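You operate a simulated robot arm through the tools that you are given. There is no shell and no other tool.

You are at the controls of a simulated robot arm. One attempt, no reset.

Task
Wire-brush the rust off the short stud and grease its thread.
Fine: both brushes back in the stand, lid back on the grease tin, the other stud left as it is. Set down upright: wire brush, grease brush. A coat counts when it lies all over at full strength: go over it till it gets no stronger. What is to be rubbed or washed off counts as gone when no trace of it is left.

The check looks at the end state, three seconds after you hand in, the way a careful person would. Anything else that was tipped, shoved, dropped, spilled or broken makes it a failure. A push-on lid holds only when it is set on centred and level and pressed home; a screw cap is set on level and turned clockwise until tight.

Robot
A 7-joint arm with a two-finger parallel gripper, fixed in place. Base frame: the origin is at the foot of the arm, x ahead of it, y to its left, z up; the work surface is at about z = 80. Readings come in cm, degrees, newtons and seconds.
With the tool pointing down near the work surface it reaches from about 30 to 70 cm from the base axis. Its first joint turns from -66.0 to 66.0 degrees. Payload 1.57 kg.
Tool frame: the origin (TCP) lies between the finger pads and is the grasp point; the fingertips stand 3 cm ahead of it; z points along the fingers, y is the line along which they close. The gripper opens to 11 cm. The fingers are 2.4 cm wide and 1.2 cm thick; the gripper's body (4.8 by 11.2 cm) begins 7.8 cm behind the TCP.
Orientation is that of the tool frame in the base frame, as a unit quaternion [x, y, z, w]. With the fingers straight down and closing along the base's y, the tool's x points along the base's -x, its y along +y and its z along -z.

Tools
- The arm moves only by the tool play_rows. Its argument "rows" is a list of rows, each a list of 3 entries, a list of its own where there are three numbers: the shift along the tool's x, y, z in units of 40 mm (1.0 is 40 mm), then the turn, a rotation vector about the tool's x, y, z in units of 5 degrees (1.0 is 5 degrees), then the opening, from 0 (shut) to 1 (fully open). In form: [[[x, y, z], [rx, ry, rz], jaw], ...]. A call has 1 to 20 rows; each row shifts and turns the commanded pose from where the row before left it, along the tool's axes as they then stand. A call with a number of a shift or a turn outside -1 to 1 is refused whole. Rows are played at 5 a second. More than 5 cm and 8.6 degrees between two rows, or a gripper value outside its range, and nothing of the call is played. A pose out of reach is approached as far as the arm can. The call stops where the force on the tool passes 40 N (or 10 N more than at its start, if that is more) or the arm is blocked; 0.2 s more then pass. Each finger travels about 10.8 cm/s and halts on what it meets, pressing with about 40 N; the grip force reading is that of the motor and also rises with nothing between the fingers. The clock runs only during rows and for 0.2 s after the last one: add rows that do not move to give the fingers time. The reply holds the time, the measured pose of the TCP, the force on the tool along the base axes, the opening and the grip force, in the units named above and with some noise, with the torque about the TCP (base axes, N m) and any sound that the robot's microphone picked up.
- Cameras (640 x 400 px; columns grow to the right, rows downward): "scene" is fixed at [16.73, -37.64, 139.57]; the picture's right is [0.84, -0.54, 0.00], its down [-0.34, -0.53, -0.78] and it looks along [0.42, 0.65, -0.63] (base axes); focal length 370 px, centre (320, 200). "wrist" rides on the gripper at [7, 1.6, -14.1] in the tool frame; the picture's right is [-0.23, 0.97, 0.00], its down [-0.85, -0.20, -0.48] and it looks along [-0.47, -0.11, 0.88] (tool axes); focal length 222 px, centre (320, 200). There is no depth. A picture from a camera that has moved, and an enlarged one, comes with that camera's place and axes in the base frame and with its lens. The place of the scene camera against the robot may be out by one fixed shift of up to 2.5 cm in any direction.
- get_image(camera): a new picture of that camera. The clock stands still meanwhile.
- inspect(camera, box): a new picture of the part [left, top, right, bottom] of that camera's present view, enlarged. The clock stands still meanwhile.
- hand_in(): hands the job in; it is judged then, once.

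Places have to be worked out from the pictures, the camera data and where the tool is seen. Open the gripper and draw the arm clear of the work before you hand the job in, unless the task says otherwise.

The tools are called after "Call:" as a command line: name --argument value ..., lists and objects as JSON in quotes. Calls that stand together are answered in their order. play_rows: Moves the arm, as the interface text tells. Its arguments: {"type":"object","properties":{"rows":{"type":"array"}},"required":["rows"]} The other tools are called the same way: get_image (camera) takes a picture; inspect (camera, box) takes an enlarged picture of a part of a camera's view; hand_in () hands the job in.

At the start:

```text
clock: 0.0
tcp_pos: [44.9, 2.26, 113.92]
ee_rot: [0.0, 1.0, 0.0, 0.0]
force: [-0.3, -0.7, 0.1]
wrist_torque: [0.01, 0.03, -0.01]
finger_gap: 10.99
grasp_force: 0.0
```

scene: 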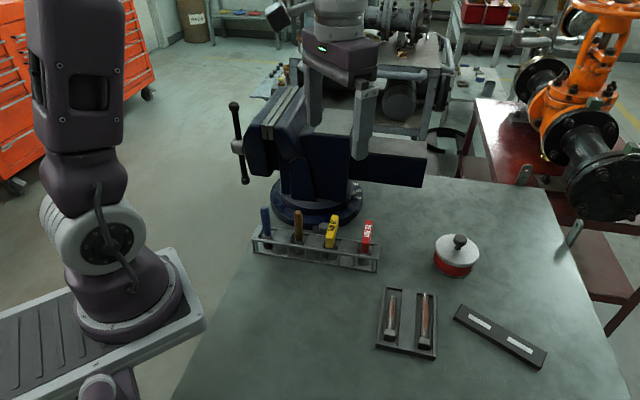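
wrist: 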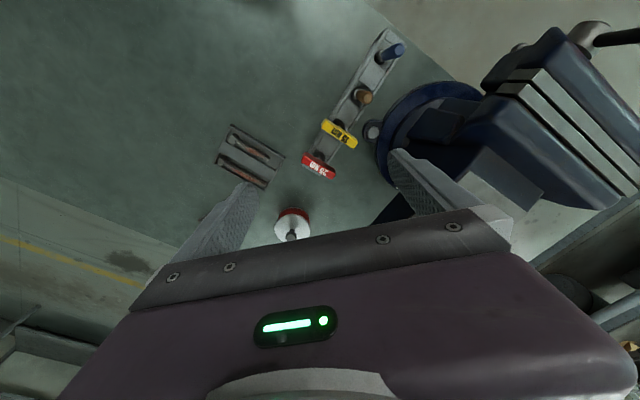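

I start by looking closely at the objects on the bench: stand with four tools, tin, tray with two studs, and a second tray.

Call:
inspect --camera "scene" --box '[240, 190, 400, 290]'

Call:
inspect --camera "scene" --box '[360, 270, 560, 395]'

Call:
inspect --camera "wrist" --box '[180, 20, 420, 250]'

Call:
inspect --camera "scene" --box '[410, 210, 500, 290]'

```text
4.00 times, centred on (320, 240) of scene
camera zoom: at [16.73, -37.64, 139.57], right [0.84, -0.54, 0.0], down [-0.34, -0.53, -0.78], along [0.42, 0.65, -0.63], focal length 1480 px, centre (320, 40)
```

zoom: 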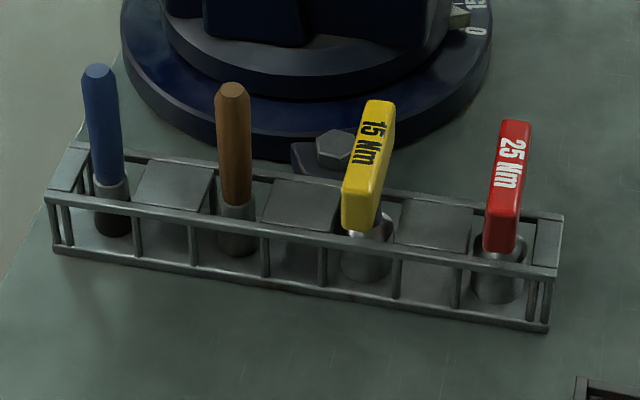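

```text
3.20 times, centred on (460, 332) of scene
camera zoom: at [16.73, -37.64, 139.57], right [0.84, -0.54, 0.0], down [-0.34, -0.53, -0.78], along [0.42, 0.65, -0.63], focal length 1184 px, centre (-128, -224)
```

zoom: 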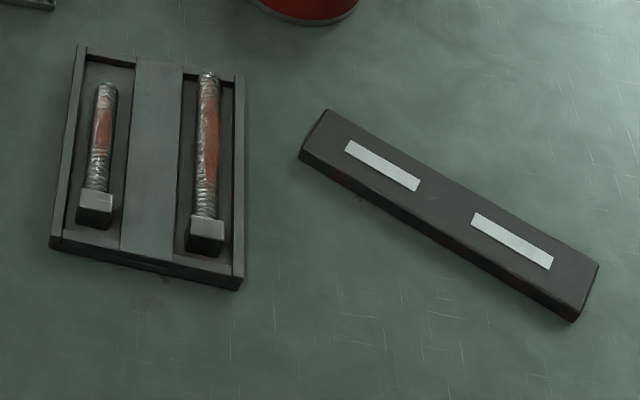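

```text
1.74 times, centred on (300, 135) of wrist
camera zoom: at [38.05, 3.83, 128.1], right [0.23, 0.97, 0.0], down [0.85, -0.2, 0.48], along [0.47, -0.11, -0.88], focal length 386 px, centre (355, 313)
```

zoom: 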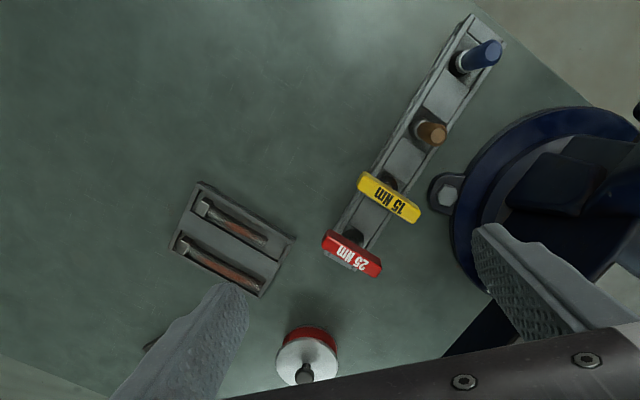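

```text
5.00 times, centred on (455, 250) of scene
camera zoom: at [16.73, -37.64, 139.57], right [0.84, -0.54, 0.0], down [-0.34, -0.53, -0.78], along [0.42, 0.65, -0.63], focal length 1849 px, centre (-355, -50)
```

zoom: 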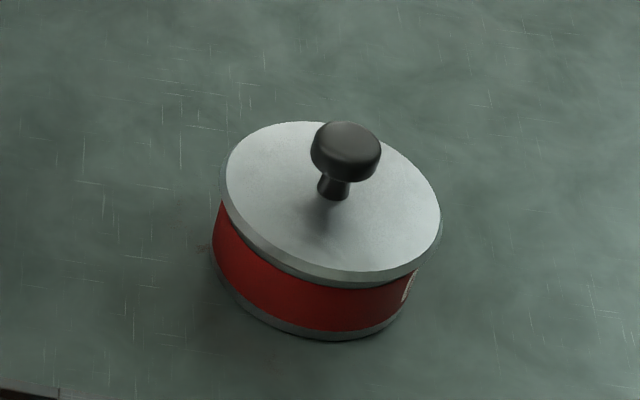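

The short stud appears to be the left one (head near (45.5,-15.5), tip near (51,-10)). I move the wrist camera over the studs for a closer look.

Call:
play_rows --rows '[[[0, -0.7, 0.7], [0, 0, 0], 1], [[0, -0.7, 0.7], [0, 0, 0], 1], [[0, -0.7, 0.7], [0, 0, 0], 1], [[0, -0.7, 0.7], [0, 0, 0], 1], [[0.2, -0.7, 0.7], [0, 0, 0], 1], [[0, 0, 0], [0, 0, 0], 1]]'

Call:
get_image --camera "wrist"

Call:
get_image --camera "scene"

```text
clock: 1.4
tcp_pos: [44.07, -11.81, 99.82]
ee_rot: [0.0, 1.0, 0.0, 0.0]
force: [-0.6, -0.1, -0.7]
wrist_torque: [0.0, -0.04, -0.02]
finger_gap: 10.98
grasp_force: 0.0
```

```text
taken
camera wrist: at [37.15, -10.16, 114.06], right [0.23, 0.97, 0.0], down [0.85, -0.2, 0.48], along [0.47, -0.11, -0.88], focal length 222 px, centre (320, 200)
```

wrist: 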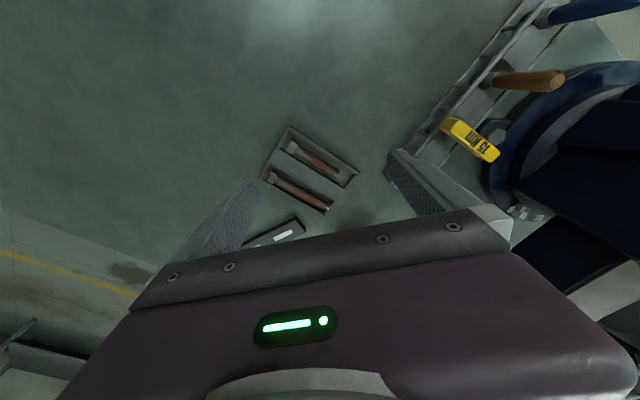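

```text
taken
```

scene: 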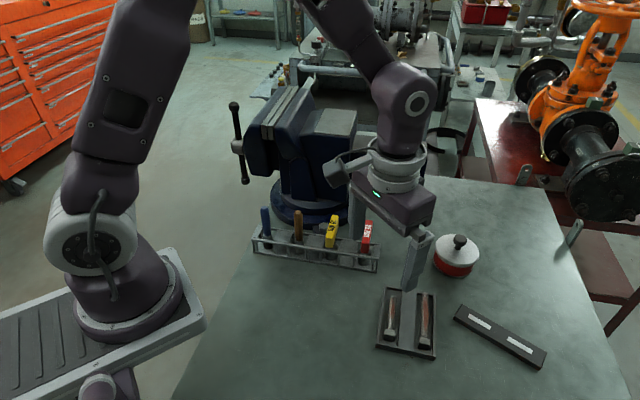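

Call:
inspect --camera "wrist" --box '[250, 120, 370, 220]'

Call:
inspect --camera "wrist" --box '[380, 0, 640, 210]'

Call:
inspect --camera "scene" --box '[230, 80, 430, 260]'

```text
4.00 times, centred on (310, 170) of wrist
camera zoom: at [37.15, -10.16, 114.06], right [0.23, 0.97, 0.0], down [0.85, -0.2, 0.48], along [0.47, -0.11, -0.88], focal length 888 px, centre (360, 320)
```

zoom: 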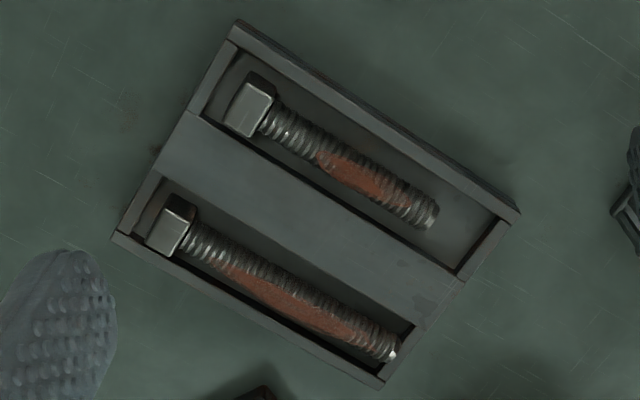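

```text
1.90 times, centred on (510, 105) of wrist
camera zoom: at [37.15, -10.16, 114.06], right [0.23, 0.97, 0.0], down [0.85, -0.2, 0.48], along [0.47, -0.11, -0.88], focal length 423 px, centre (-42, 381)
```

zoom: 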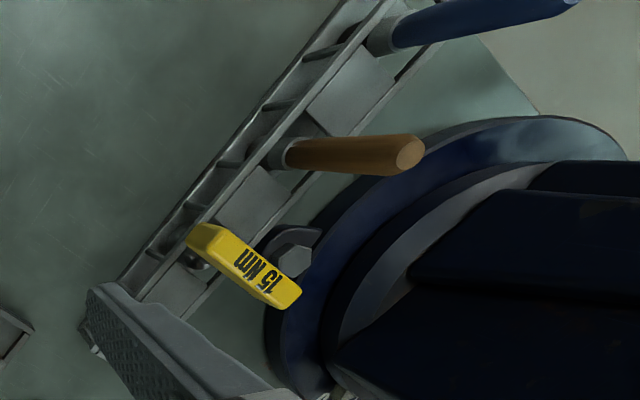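

```text
2.22 times, centred on (330, 170) of scene
camera zoom: at [16.73, -37.64, 139.57], right [0.84, -0.54, 0.0], down [-0.34, -0.53, -0.78], along [0.42, 0.65, -0.63], focal length 822 px, centre (298, 267)
```

zoom: 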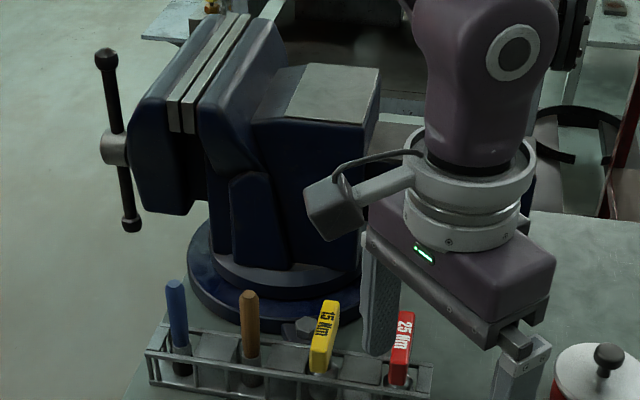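

Stud axis is at 45° with shaft from about (45.5,-15.6) to (50.7,-10.5). Now I zoom in on the handles in the stand to tell which brush is which.

Call:
inspect --camera "scene" --box '[250, 200, 310, 260]'

Call:
inspect --camera "scene" --box '[450, 300, 550, 370]'

Call:
inspect --camera "scene" --box '[375, 285, 440, 360]'

```text
6.67 times, centred on (280, 230) of scene
camera zoom: at [16.73, -37.64, 139.57], right [0.84, -0.54, 0.0], down [-0.34, -0.53, -0.78], along [0.42, 0.65, -0.63], focal length 2466 px, centre (587, 0)
```

zoom: 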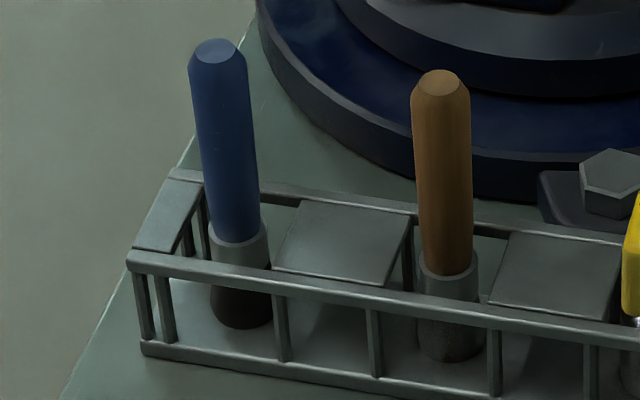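

```text
5.71 times, centred on (500, 335) of scene
camera zoom: at [16.73, -37.64, 139.57], right [0.84, -0.54, 0.0], down [-0.34, -0.53, -0.78], along [0.42, 0.65, -0.63], focal length 2114 px, centre (-709, -571)
```

zoom: 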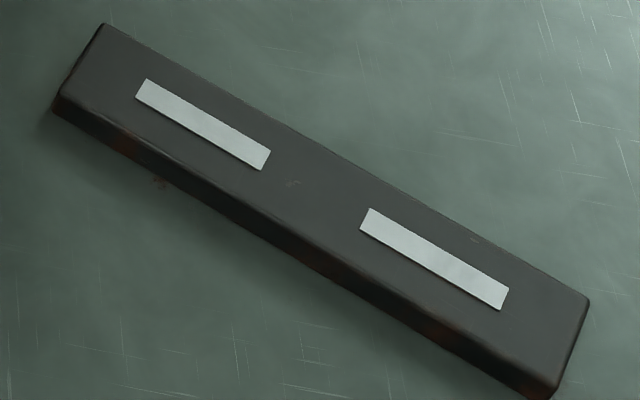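

```text
5.33 times, centred on (408, 322) of scene
camera zoom: at [16.73, -37.64, 139.57], right [0.84, -0.54, 0.0], down [-0.34, -0.53, -0.78], along [0.42, 0.65, -0.63], focal length 1973 px, centre (-147, -453)
```

zoom: 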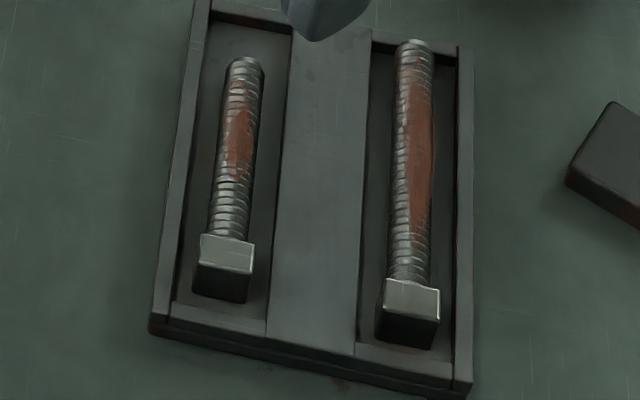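

Brown handle has grey steel bristles (likely wire brush); blue has dark hair bristles (likely grease brush). I move above the brown handle for a closer view.

Call:
play_rows --rows '[[[0, 0.2, -1], [0, 0, 0], 1], [[0.1, 0.9, 0], [0, 0, 0], 1], [[0.1, 0.9, 0], [0, 0, 0], 1], [[0.1, 0.9, 0], [0, 0, 0], 1], [[0.1, 0.9, 0], [0, 0, 0], 1], [[0.1, 0.9, 0], [0, 0, 0], 1], [[0, 0.5, 0], [0, 0, 0], 1], [[0, 0, 0], [0, 0, 0], 1]]'

Call:
get_image --camera "wrist"

Call:
get_image --camera "scene"

```text
clock: 3.2
tcp_pos: [42.16, 9.05, 103.98]
ee_rot: [0.0, 1.0, 0.0, 0.001]
force: [-0.7, 0.7, 0.4]
wrist_torque: [0.0, 0.0, 0.03]
finger_gap: 10.98
grasp_force: 0.0
```

```text
taken
camera wrist: at [35.22, 10.62, 118.15], right [0.23, 0.97, 0.0], down [0.85, -0.2, 0.48], along [0.47, -0.11, -0.88], focal length 222 px, centre (320, 200)
```

wrist: 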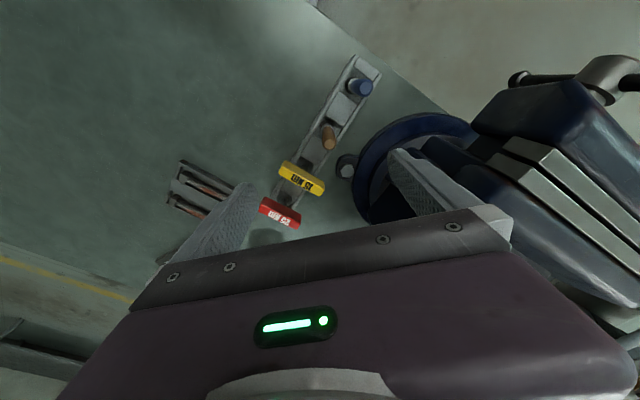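

```text
taken
```

scene: 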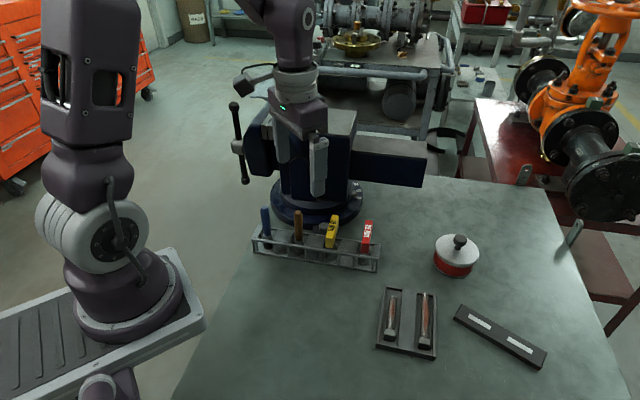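

Call:
inspect --camera "wrist" --box '[270, 50, 390, 210]'

```text
2.50 times, centred on (330, 130) of wrist
camera zoom: at [35.22, 10.62, 118.15], right [0.23, 0.97, 0.0], down [0.85, -0.2, 0.48], along [0.47, -0.11, -0.88], focal length 555 px, centre (295, 375)
```

zoom: 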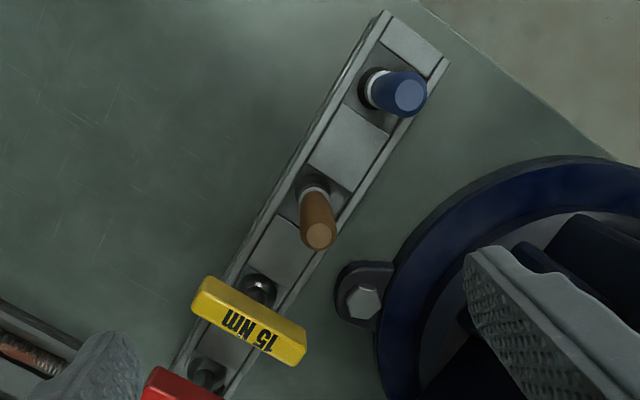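

Triangulating gives brown handle at about (42.1, 10.1), top z≈91.7. I descend to just above it and check the alignment.

Call:
play_rows --rows '[[[0, 0.26, 0.6], [0, 0, 0], 0.8], [[0, 0, 0.6], [0, 0, 0], 0.6], [[0, 0, 0.4], [0, 0, 0], 0.5], [[0, 0, 0], [0, 0, 0], 0.5]]'

Call:
get_image --camera "wrist"

Call:
inspect --camera "scene" --box '[220, 130, 380, 270]'

```text
clock: 4.2
tcp_pos: [42.25, 9.94, 97.46]
ee_rot: [0.0, 1.0, 0.001, 0.0]
force: [-1.6, 0.7, -0.7]
wrist_torque: [0.03, 0.02, 0.0]
finger_gap: 5.49
grasp_force: 0.1
```

```text
taken
camera wrist: at [35.34, 11.64, 111.64], right [0.23, 0.97, 0.0], down [0.85, -0.2, 0.48], along [0.47, -0.11, -0.88], focal length 222 px, centre (320, 200)
```

wrist: 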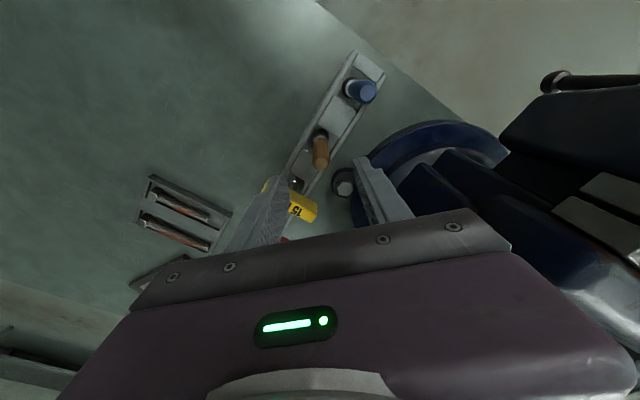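

```text
2.86 times, centred on (300, 200) of scene
camera zoom: at [16.73, -37.64, 139.57], right [0.84, -0.54, 0.0], down [-0.34, -0.53, -0.78], along [0.42, 0.65, -0.63], focal length 1057 px, centre (377, 200)
```

zoom: 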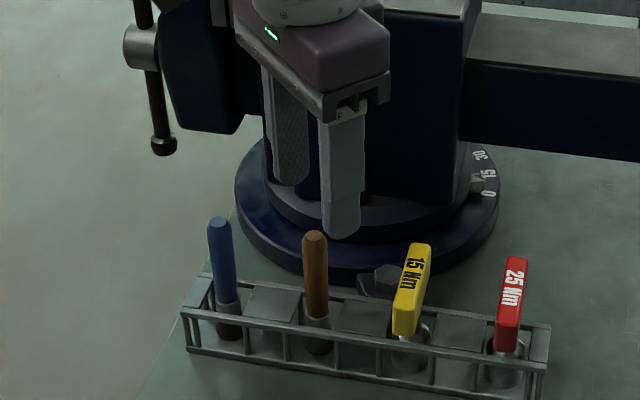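

I zoom in to compare the handle top with the projected tool axis (expected at ~(319,164) at z=91.7).

Call:
inspect --camera "wrist" --box '[280, 110, 360, 190]'

```text
5.00 times, centred on (320, 150) of wrist
camera zoom: at [35.34, 11.64, 111.64], right [0.23, 0.97, 0.0], down [0.85, -0.2, 0.48], along [0.47, -0.11, -0.88], focal length 1111 px, centre (320, 450)
```

zoom: 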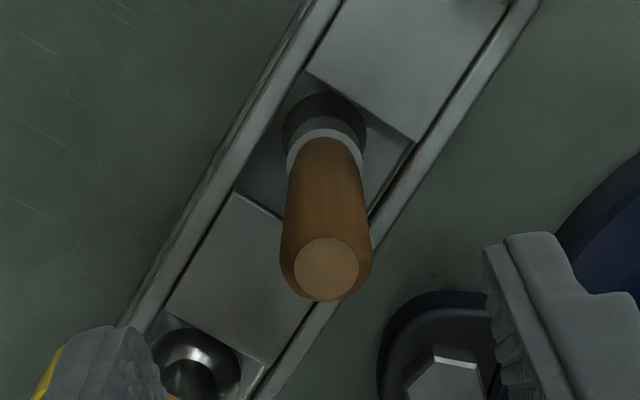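

Alignment is good (handle at about (42.2,10.1)). I descend to z≈88, and close on the handle.

Call:
play_rows --rows '[[[0, 0.04, 0.6], [0, 0, 0], 0.5], [[0, 0, 0.6], [0, 0, 0], 0.5], [[0, 0, 0.6], [0, 0, 0], 0.5], [[0, 0, 0.55], [0, 0, 0], 0.5], [[0, 0, 0], [0, 0, 0], 0.5]]'

Call:
inspect --camera "scene" --box '[220, 130, 380, 270]'

Call:
get_image --camera "wrist"

```text
clock: 5.4
tcp_pos: [42.29, 10.35, 88.12]
ee_rot: [0.0, 1.0, -0.001, 0.0]
force: [-0.8, -0.4, -0.4]
wrist_torque: [-0.01, -0.02, -0.02]
finger_gap: 5.49
grasp_force: 0.0
```

```text
2.86 times, centred on (300, 200) of scene
camera zoom: at [16.73, -37.64, 139.57], right [0.84, -0.54, 0.0], down [-0.34, -0.53, -0.78], along [0.42, 0.65, -0.63], focal length 1057 px, centre (377, 200)
```

zoom: 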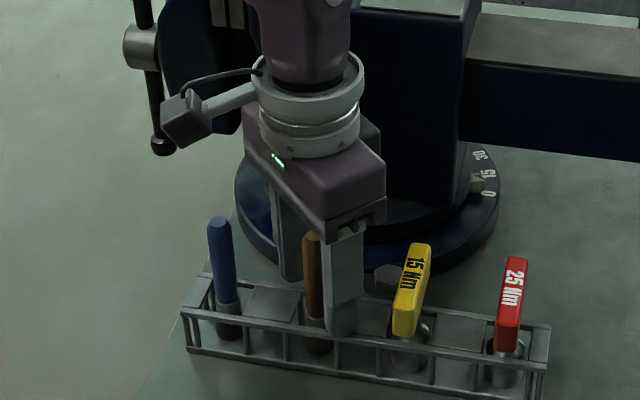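

```text
taken
camera wrist: at [35.29, 11.86, 102.26], right [0.23, 0.97, 0.0], down [0.85, -0.2, 0.48], along [0.47, -0.11, -0.88], focal length 222 px, centre (320, 200)
```

wrist: 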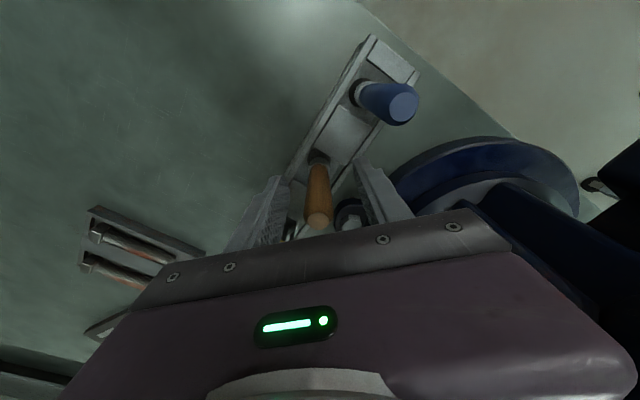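

The handle is between the fingers. Closing now.

Call:
play_rows --rows '[[[0, 0, 0], [0, 0, 0], 0.3], [[0, 0, 0], [0, 0, 0], 0.2], [[0, 0, 0], [0, 0, 0], 0.1], [[0, 0, 0], [0, 0, 0], 0.0], [[0, 0, 0], [0, 0, 0], 0.0], [[0, 0, 0], [0, 0, 0], 0.0]]'

Call:
inspect --camera "wrist" --box '[240, 100, 420, 240]'

```text
clock: 6.8
tcp_pos: [42.14, 10.24, 88.03]
ee_rot: [0.0, 1.0, 0.0, 0.0]
force: [-0.2, -0.6, -0.1]
wrist_torque: [-0.03, -0.02, 0.0]
finger_gap: 1.62
grasp_force: 31.9
```

```text
2.86 times, centred on (330, 170) of wrist
camera zoom: at [35.29, 11.86, 102.29], right [0.23, 0.97, 0.0], down [0.85, -0.2, 0.48], along [0.47, -0.11, -0.88], focal length 635 px, centre (291, 286)
```

zoom: 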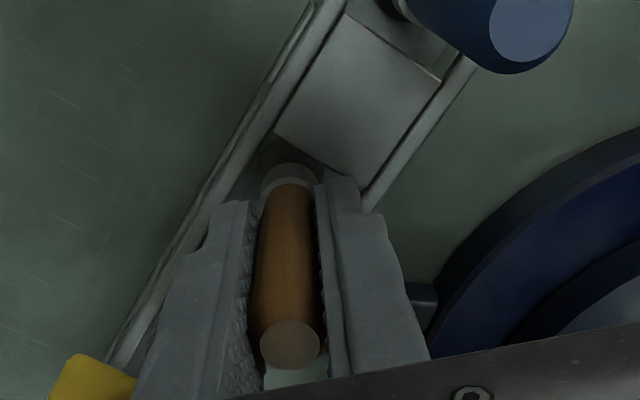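

Gripped at 1.62 cm. Lift straight up 10 cm.

Call:
play_rows --rows '[[[0, 0, -0.3], [0, 0, 0], 0], [[0, 0, -0.5], [0, 0, 0], 0], [[0, 0, -0.8], [0, 0, 0], 0], [[0, 0, -0.9], [0, 0, 0], 0], [[0, 0, 0], [0, 0, 0], 0]]'

Call:
inspect --camera "scene" --box '[220, 110, 380, 270]'

Call:
get_image --camera "wrist"

```text
clock: 8.0
tcp_pos: [42.26, 10.13, 98.09]
ee_rot: [0.0, 1.0, 0.001, 0.0]
force: [-0.6, 0.2, -0.6]
wrist_torque: [0.02, -0.02, 0.02]
finger_gap: 1.64
grasp_force: 31.6
```

```text
2.50 times, centred on (300, 190) of scene
camera zoom: at [16.73, -37.64, 139.57], right [0.84, -0.54, 0.0], down [-0.34, -0.53, -0.78], along [0.42, 0.65, -0.63], focal length 925 px, centre (370, 225)
```

zoom: 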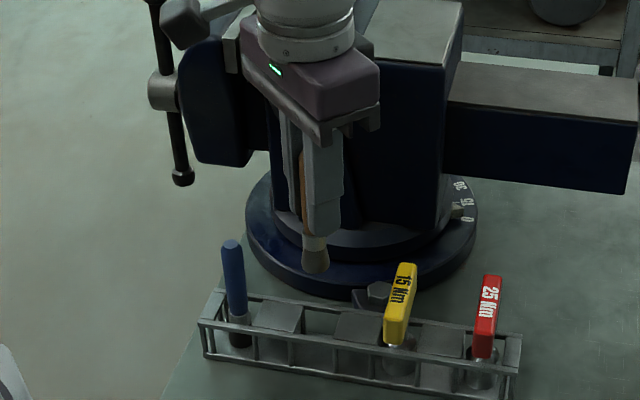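

```text
taken
camera wrist: at [35.29, 11.74, 112.36], right [0.23, 0.97, 0.0], down [0.85, -0.2, 0.48], along [0.47, -0.11, -0.88], focal length 222 px, centre (320, 200)
```

wrist: 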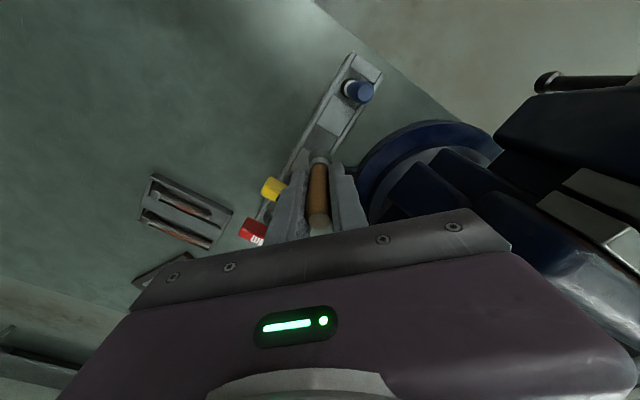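

Call:
inspect --camera "scene" --box '[280, 130, 330, 190]'

Call:
inspect --camera "wrist" --box '[270, 120, 390, 230]'

```text
6.67 times, centred on (305, 160) of scene
camera zoom: at [16.73, -37.64, 139.57], right [0.84, -0.54, 0.0], down [-0.34, -0.53, -0.78], along [0.42, 0.65, -0.63], focal length 2466 px, centre (420, 467)
```

zoom: 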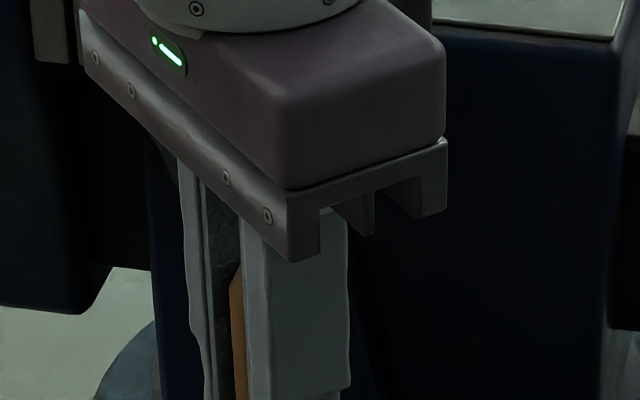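

```text
3.64 times, centred on (330, 175) of wrist
camera zoom: at [35.29, 11.74, 112.36], right [0.23, 0.97, 0.0], down [0.85, -0.2, 0.48], along [0.47, -0.11, -0.88], focal length 808 px, centre (284, 291)
```

zoom: 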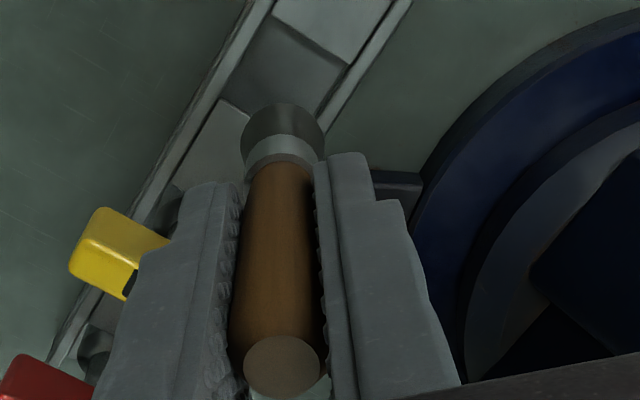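

Call:
inspect --camera "scene" --box '[270, 150, 320, 190]'

Call:
inspect --camera "scene" --box '[255, 205, 305, 255]'

```text
10.00 times, centred on (295, 170) of scene
camera zoom: at [16.73, -37.64, 139.57], right [0.84, -0.54, 0.0], down [-0.34, -0.53, -0.78], along [0.42, 0.65, -0.63], focal length 3699 px, centre (570, 500)
```

zoom: 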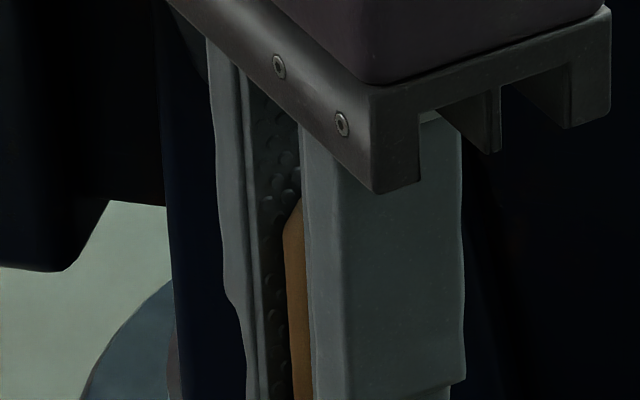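

```text
8.00 times, centred on (280, 230) of scene
camera zoom: at [16.73, -37.64, 139.57], right [0.84, -0.54, 0.0], down [-0.34, -0.53, -0.78], along [0.42, 0.65, -0.63], focal length 2959 px, centre (640, -40)
```

zoom: 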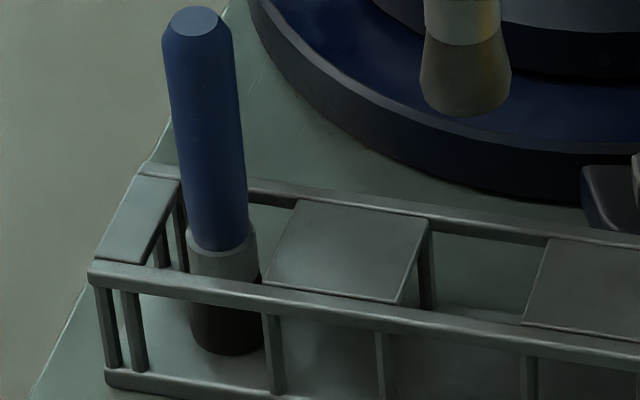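

I bring the held brush out into the light near the studs so I can identify its bristles.

Call:
play_rows --rows '[[[0, -0.9, -0.3], [0, 0, 0], 0], [[0, -0.9, -0.3], [0, 0, 0], 0], [[0, -0.9, 0], [0, 0, 0], 0], [[0, -0.9, 0], [0, 0, 0], 0], [[0, -0.9, 0], [0, 0, 0], 0], [[0, -0.9, 0], [0, 0, 0], 0], [[0, -0.5, 0], [0, 0, 0], 0], [[0, 0, 0], [0, 0, 0], 0]]'

Call:
get_image --camera "scene"

Call:
get_image --camera "wrist"

```text
clock: 9.8
tcp_pos: [42.08, -13.39, 100.45]
ee_rot: [0.0, 1.0, 0.0, 0.0]
force: [0.0, -0.3, -0.5]
wrist_torque: [-0.02, -0.01, 0.02]
finger_gap: 1.63
grasp_force: 30.9
```

```text
taken
```

scene: 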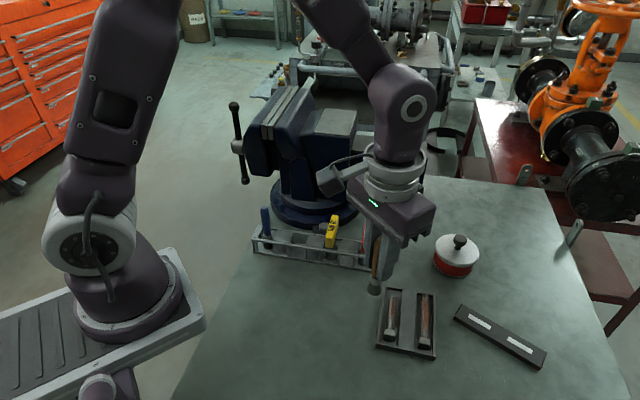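

```text
taken
camera wrist: at [35.15, -11.85, 114.71], right [0.23, 0.97, 0.0], down [0.85, -0.2, 0.48], along [0.47, -0.11, -0.88], focal length 222 px, centre (320, 200)
```

wrist: 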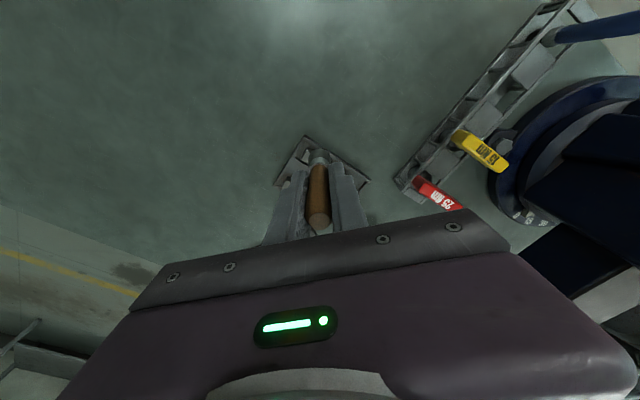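

Call:
inspect --camera "scene" --box '[350, 240, 410, 300]'

Call:
inspect --camera "scene" --box '[362, 270, 388, 300]'

Call:
inspect --camera "scene" --box '[250, 230, 280, 260]'

```text
6.67 times, centred on (380, 270) of scene
camera zoom: at [16.73, -37.64, 139.57], right [0.84, -0.54, 0.0], down [-0.34, -0.53, -0.78], along [0.42, 0.65, -0.63], focal length 2466 px, centre (-80, -267)
```

zoom: 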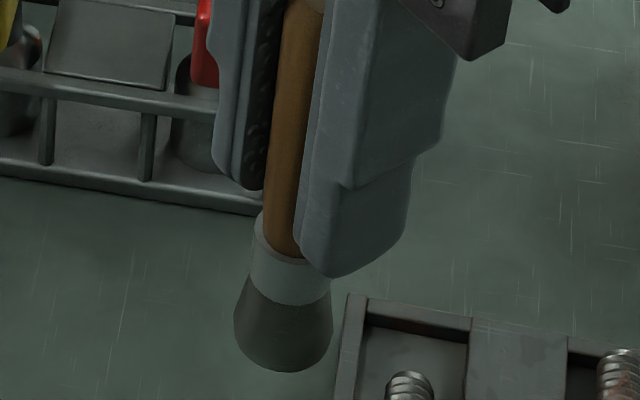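

```text
13.33 times, centred on (375, 285) of scene
camera zoom: at [16.73, -37.64, 139.57], right [0.84, -0.54, 0.0], down [-0.34, -0.53, -0.78], along [0.42, 0.65, -0.63], focal length 4932 px, centre (-413, -933)
```

zoom: 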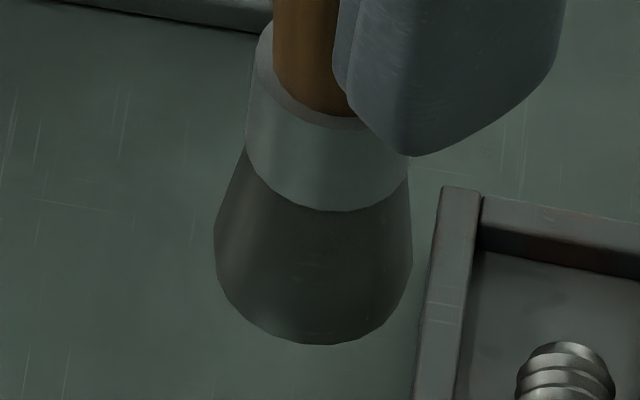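

```text
13.33 times, centred on (265, 245) of scene
camera zoom: at [16.73, -37.64, 139.57], right [0.84, -0.54, 0.0], down [-0.34, -0.53, -0.78], along [0.42, 0.65, -0.63], focal length 4932 px, centre (1053, -400)
```

zoom: 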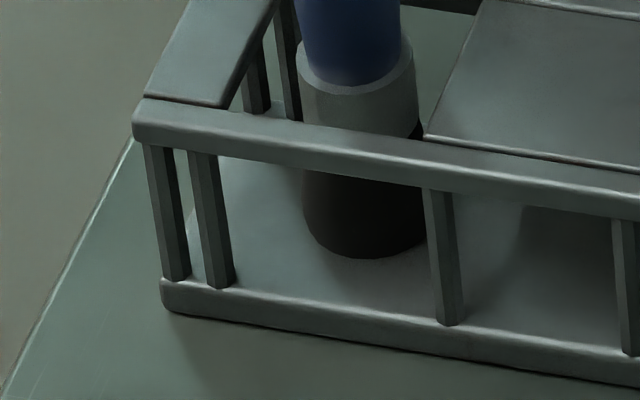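

Grey metallic bristles: the brown one is the wire brush. I move it over the middle of the short stud's shaft, with the tip about 2 cm above, and check.

Call:
play_rows --rows '[[[-0.51, 0.03, 0.4], [0, 0, 0], 0], [[-0.51, 0.03, 0.5], [0, 0, 0], 0], [[-0.51, 0.03, 0.5], [0, 0, 0], 0], [[0, 0, 0.5], [0, 0, 0], 0], [[0, 0, 0], [0, 0, 0], 0]]'

Call:
inspect --camera "scene" --box '[360, 260, 450, 360]'

Call:
inspect --camera "wrist" --box '[250, 80, 410, 200]'

```text
clock: 11.0
tcp_pos: [48.35, -12.95, 92.91]
ee_rot: [0.0, 1.0, -0.001, 0.0]
force: [0.6, -0.2, 0.8]
wrist_torque: [-0.01, 0.04, -0.01]
finger_gap: 1.64
grasp_force: 31.8
```

```text
4.00 times, centred on (405, 310) of scene
camera zoom: at [16.73, -37.64, 139.57], right [0.84, -0.54, 0.0], down [-0.34, -0.53, -0.78], along [0.42, 0.65, -0.63], focal length 1480 px, centre (-20, -240)
```

zoom: 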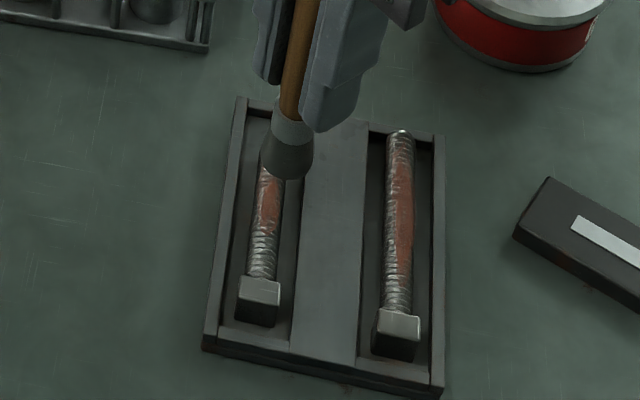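

```text
3.33 times, centred on (330, 140) of wrist
camera zoom: at [41.37, -11.43, 107.12], right [0.23, 0.97, 0.0], down [0.85, -0.2, 0.48], along [0.47, -0.11, -0.88], focal length 740 px, centre (287, 400)
```

zoom: 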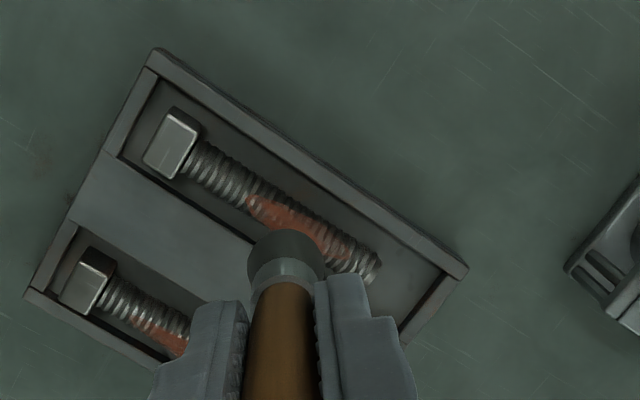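

Stud axis runs from about (45.4,-15.7) to (50.5,-10.5); the brush is nearly on it. I lower carefully toward contact.

Call:
play_rows --rows '[[[0.06, -0.03, 0.2], [0, 0, 0], 0], [[0, 0, 0.2], [0, 0, 0], 0], [[0, 0, 0.15], [0, 0, 0], 0], [[0, 0, 0], [0, 0, 0], 0]]'

Call:
inspect --camera "scene" --box '[360, 260, 450, 360]'

Call:
inspect --camera "wrist" --box '[250, 80, 410, 200]'

```text
clock: 12.0
tcp_pos: [47.96, -13.17, 90.6]
ee_rot: [0.0, 1.0, 0.0, -0.001]
force: [-0.1, -0.2, -0.7]
wrist_torque: [-0.05, -0.01, 0.04]
finger_gap: 1.62
grasp_force: 31.4
```

```text
4.00 times, centred on (405, 310) of scene
camera zoom: at [16.73, -37.64, 139.57], right [0.84, -0.54, 0.0], down [-0.34, -0.53, -0.78], along [0.42, 0.65, -0.63], focal length 1480 px, centre (-20, -240)
```

zoom: 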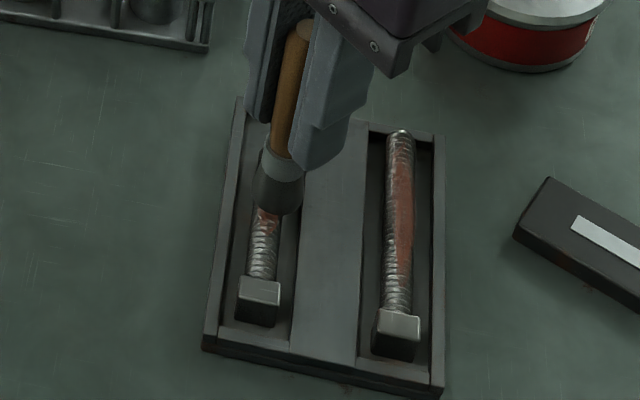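

```text
3.33 times, centred on (330, 140) of wrist
camera zoom: at [41.1, -11.55, 104.89], right [0.23, 0.97, 0.0], down [0.85, -0.2, 0.48], along [0.47, -0.11, -0.88], focal length 740 px, centre (287, 400)
```

zoom: 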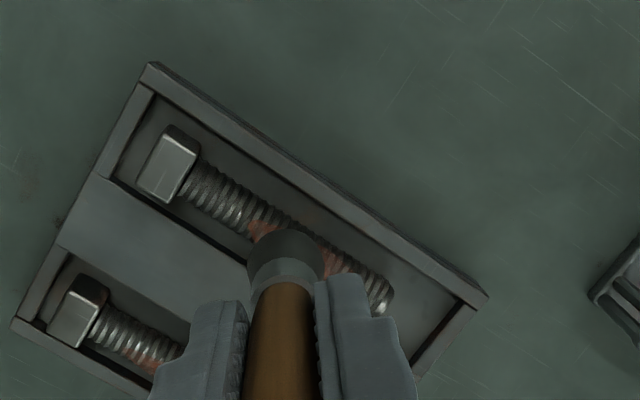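

Both views suggest the brush is ~0.3 cm off-axis toward the tray's middle bar. I shift it and step down to find contact.

Call:
play_rows --rows '[[[0.06, 0.06, 0.05], [0, 0, 0], 0], [[0, 0, 0.05], [0, 0, 0], 0], [[0, 0, 0.05], [0, 0, 0], 0], [[0, 0, 0], [0, 0, 0], 0]]'

```text
clock: 13.0
tcp_pos: [47.75, -12.87, 90.17]
ee_rot: [0.0, 1.0, 0.0, 0.0]
force: [0.0, -0.6, -0.4]
wrist_torque: [0.01, 0.01, 0.01]
finger_gap: 1.65
grasp_force: 31.3
```

Call:
play_rows --rows '[[[0, 0, 0.05], [0, 0, 0], 0], [[0, 0, 0.05], [0, 0, 0], 0], [[0, 0, 0], [0, 0, 0], 0]]'

Call:
inspect --camera "scene" --box '[360, 270, 430, 350]'

```text
clock: 13.8
tcp_pos: [47.81, -12.8, 89.55]
ee_rot: [0.0, 1.0, 0.0, 0.0]
force: [0.3, 0.9, -0.8]
wrist_torque: [-0.01, -0.02, -0.01]
finger_gap: 1.66
grasp_force: 31.4
```

```text
5.00 times, centred on (395, 310) of scene
camera zoom: at [16.73, -37.64, 139.57], right [0.84, -0.54, 0.0], down [-0.34, -0.53, -0.78], along [0.42, 0.65, -0.63], focal length 1849 px, centre (-55, -350)
```

zoom: 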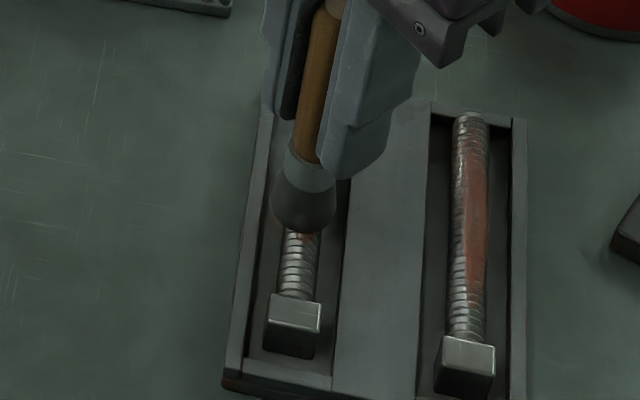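

Now on the axis; no force yet (z=89.55). I continue downward in small steps.

Call:
play_rows --rows '[[[0, 0, 0.05], [0, 0, 0], 0], [[0, 0, 0.05], [0, 0, 0], 0], [[0, 0, 0], [0, 0, 0], 0]]'

```text
clock: 14.6
tcp_pos: [47.97, -12.86, 89.34]
ee_rot: [0.0, 1.0, 0.0, 0.002]
force: [3.1, 1.8, 23.9]
wrist_torque: [-0.16, 0.02, 0.01]
finger_gap: 1.66
grasp_force: 31.8
```

Contact at about z=89.4 (24 N). I ease off slightly and stroke gently along the axis toward the tip, watching forces.

Call:
play_rows --rows '[[[0, 0, -0.03], [0, 0, 0], 0], [[-0.06, 0.06, 0], [0, 0, 0], 0], [[-0.06, 0.06, 0], [0, 0, 0], 0]]'

Call:
inspect --camera "scene" --box '[360, 270, 430, 350]'

```text
clock: 15.4
tcp_pos: [48.3, -12.35, 89.3]
ee_rot: [0.001, 1.0, 0.0, 0.0]
force: [-1.0, 0.5, -0.5]
wrist_torque: [0.01, -0.03, 0.01]
finger_gap: 1.63
grasp_force: 31.8
```

```text
5.00 times, centred on (395, 310) of scene
camera zoom: at [16.73, -37.64, 139.57], right [0.84, -0.54, 0.0], down [-0.34, -0.53, -0.78], along [0.42, 0.65, -0.63], focal length 1849 px, centre (-55, -350)
```

zoom: 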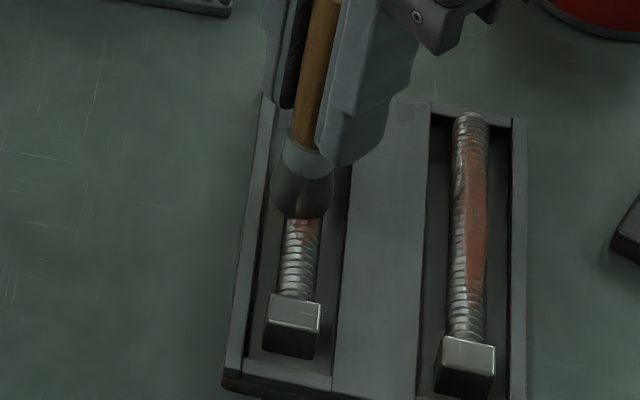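

No force here now; I press about 0.8 mm more and stroke back and forth over the rusted length with short strokes.

Call:
play_rows --rows '[[[0, 0, 0.02], [0, 0, 0], 0], [[0.06, -0.06, 0], [0, 0, 0], 0], [[0.06, -0.06, 0], [0, 0, 0], 0], [[0.06, -0.06, 0], [0, 0, 0], 0], [[0.06, -0.06, 0], [0, 0, 0], 0], [[0, 0, 0], [0, 0, 0], 0]]'

Call:
inspect --camera "scene" --box '[360, 270, 430, 350]'

Call:
inspect --camera "wrist" --box '[250, 80, 410, 200]'

```text
clock: 16.8
tcp_pos: [47.37, -13.24, 89.32]
ee_rot: [0.001, 1.0, 0.0, 0.001]
force: [2.8, 1.6, 10.0]
wrist_torque: [0.02, -0.11, 0.0]
finger_gap: 1.65
grasp_force: 31.2
```

```text
5.00 times, centred on (395, 310) of scene
camera zoom: at [16.72, -37.63, 139.58], right [0.84, -0.54, 0.0], down [-0.34, -0.53, -0.78], along [0.42, 0.65, -0.63], focal length 1849 px, centre (-55, -350)
```

zoom: 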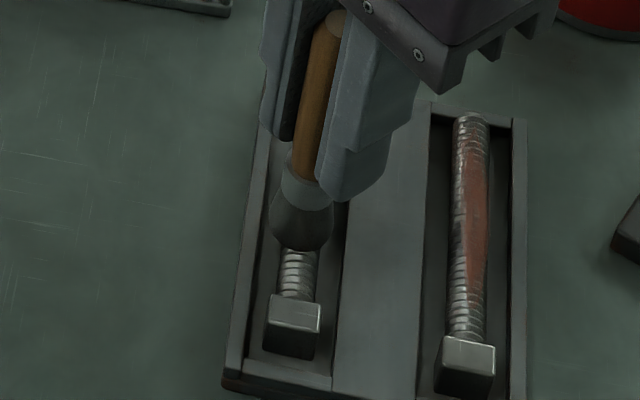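

```text
3.33 times, centred on (330, 140) of wrist
camera zoom: at [40.41, -11.78, 103.54], right [0.23, 0.97, 0.0], down [0.85, -0.2, 0.48], along [0.47, -0.11, -0.88], focal length 740 px, centre (287, 400)
```

zoom: 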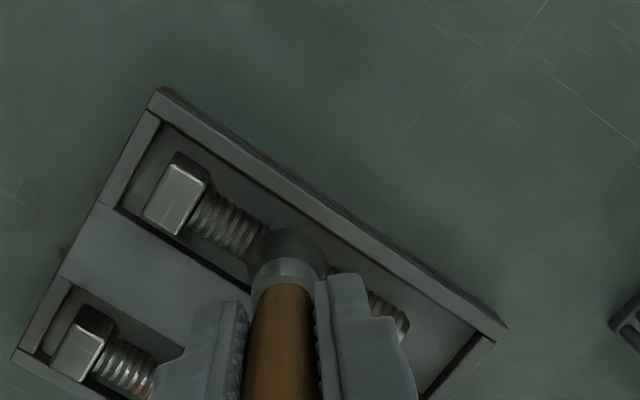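

Works well: rust under the stroke is gone near the head side, and the stud hasn't moved. Now stroke toward the tip.

Call:
play_rows --rows '[[[-0.08, 0.08, 0], [0, 0, 0], 0], [[-0.08, 0.08, 0], [0, 0, 0], 0], [[-0.08, 0.08, 0], [0, 0, 0], 0], [[-0.08, 0.08, 0], [0, 0, 0], 0], [[-0.08, 0.08, 0], [0, 0, 0], 0], [[-0.08, 0.08, 0], [0, 0, 0], 0], [[0, 0, 0], [0, 0, 0], 0]]'

Call:
inspect --camera "scene" --box '[360, 270, 430, 350]'

Call:
inspect --camera "wrist" --box '[250, 80, 410, 200]'

```text
clock: 18.4
tcp_pos: [49.15, -11.37, 89.23]
ee_rot: [0.0, 1.0, 0.0, -0.001]
force: [0.1, -0.1, -0.2]
wrist_torque: [0.03, -0.02, 0.0]
finger_gap: 1.62
grasp_force: 31.8
```

```text
5.00 times, centred on (395, 310) of scene
camera zoom: at [16.73, -37.64, 139.57], right [0.84, -0.54, 0.0], down [-0.34, -0.53, -0.78], along [0.42, 0.65, -0.63], focal length 1849 px, centre (-55, -350)
```

zoom: 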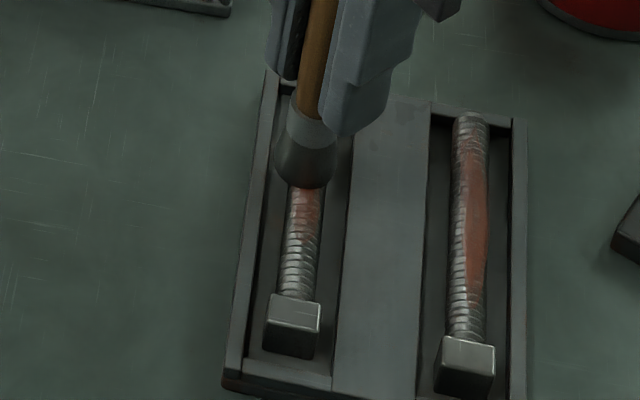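

```text
3.33 times, centred on (330, 140) of wrist
camera zoom: at [42.31, -9.86, 103.51], right [0.23, 0.97, 0.0], down [0.85, -0.2, 0.48], along [0.47, -0.11, -0.88], focal length 740 px, centre (287, 400)
```

zoom: 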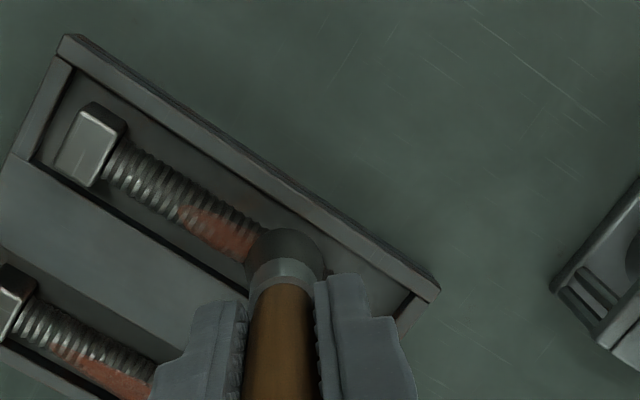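

Rust partly remains; contact was lost toward the tip since the stud slopes down. I lower in small steps here to regain contact.

Call:
play_rows --rows '[[[0, 0, 0.03], [0, 0, 0], 0], [[0, 0, 0], [0, 0, 0], 0]]'

```text
clock: 19.0
tcp_pos: [49.38, -11.37, 89.31]
ee_rot: [0.0, 1.0, 0.001, 0.0]
force: [-0.5, 0.8, 13.7]
wrist_torque: [-0.08, 0.14, -0.01]
finger_gap: 1.66
grasp_force: 32.1
```

13.7 N contact here. I stroke back toward the head and forth at this height.

Call:
play_rows --rows '[[[0.08, -0.08, 0], [0, 0, 0], 0], [[0.08, -0.08, 0], [0, 0, 0], 0], [[0.08, -0.08, 0], [0, 0, 0], 0], [[0.08, -0.08, 0], [0, 0, 0], 0], [[0.08, -0.08, 0], [0, 0, 0], 0], [[0.08, -0.08, 0], [0, 0, 0], 0], [[0.0, 0.0, 0], [0, 0, 0], 0]]'

Call:
inspect --camera "scene" --box '[360, 270, 430, 350]'

Call:
inspect --camera "wrist" --box '[250, 80, 410, 200]'

```text
clock: 20.6
tcp_pos: [47.36, -13.31, 89.28]
ee_rot: [0.0, 1.0, 0.0, 0.001]
force: [6.4, 5.6, 23.8]
wrist_torque: [0.18, -0.2, 0.02]
finger_gap: 1.66
grasp_force: 32.0
```

```text
5.00 times, centred on (395, 310) of scene
camera zoom: at [16.71, -37.62, 139.58], right [0.84, -0.54, 0.0], down [-0.34, -0.53, -0.78], along [0.42, 0.65, -0.63], focal length 1849 px, centre (-55, -350)
```

zoom: 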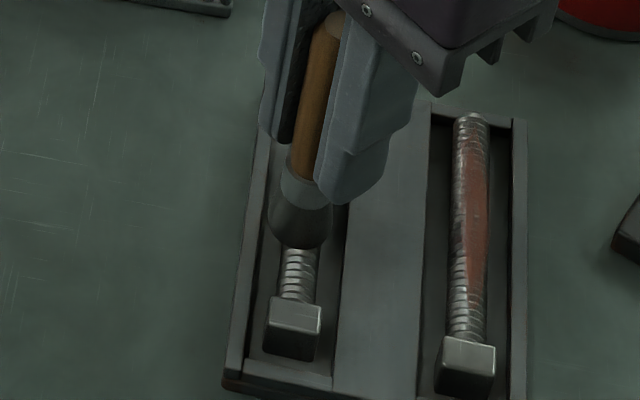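

```text
3.33 times, centred on (330, 140) of wrist
camera zoom: at [40.37, -11.77, 103.44], right [0.23, 0.97, 0.0], down [0.85, -0.2, 0.48], along [0.47, -0.11, -0.88], focal length 740 px, centre (287, 400)
```

zoom: 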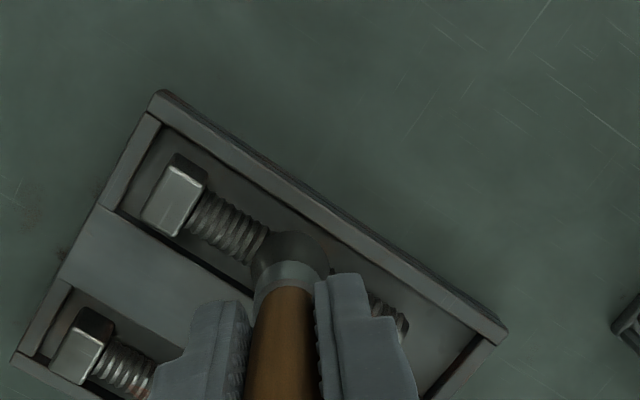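

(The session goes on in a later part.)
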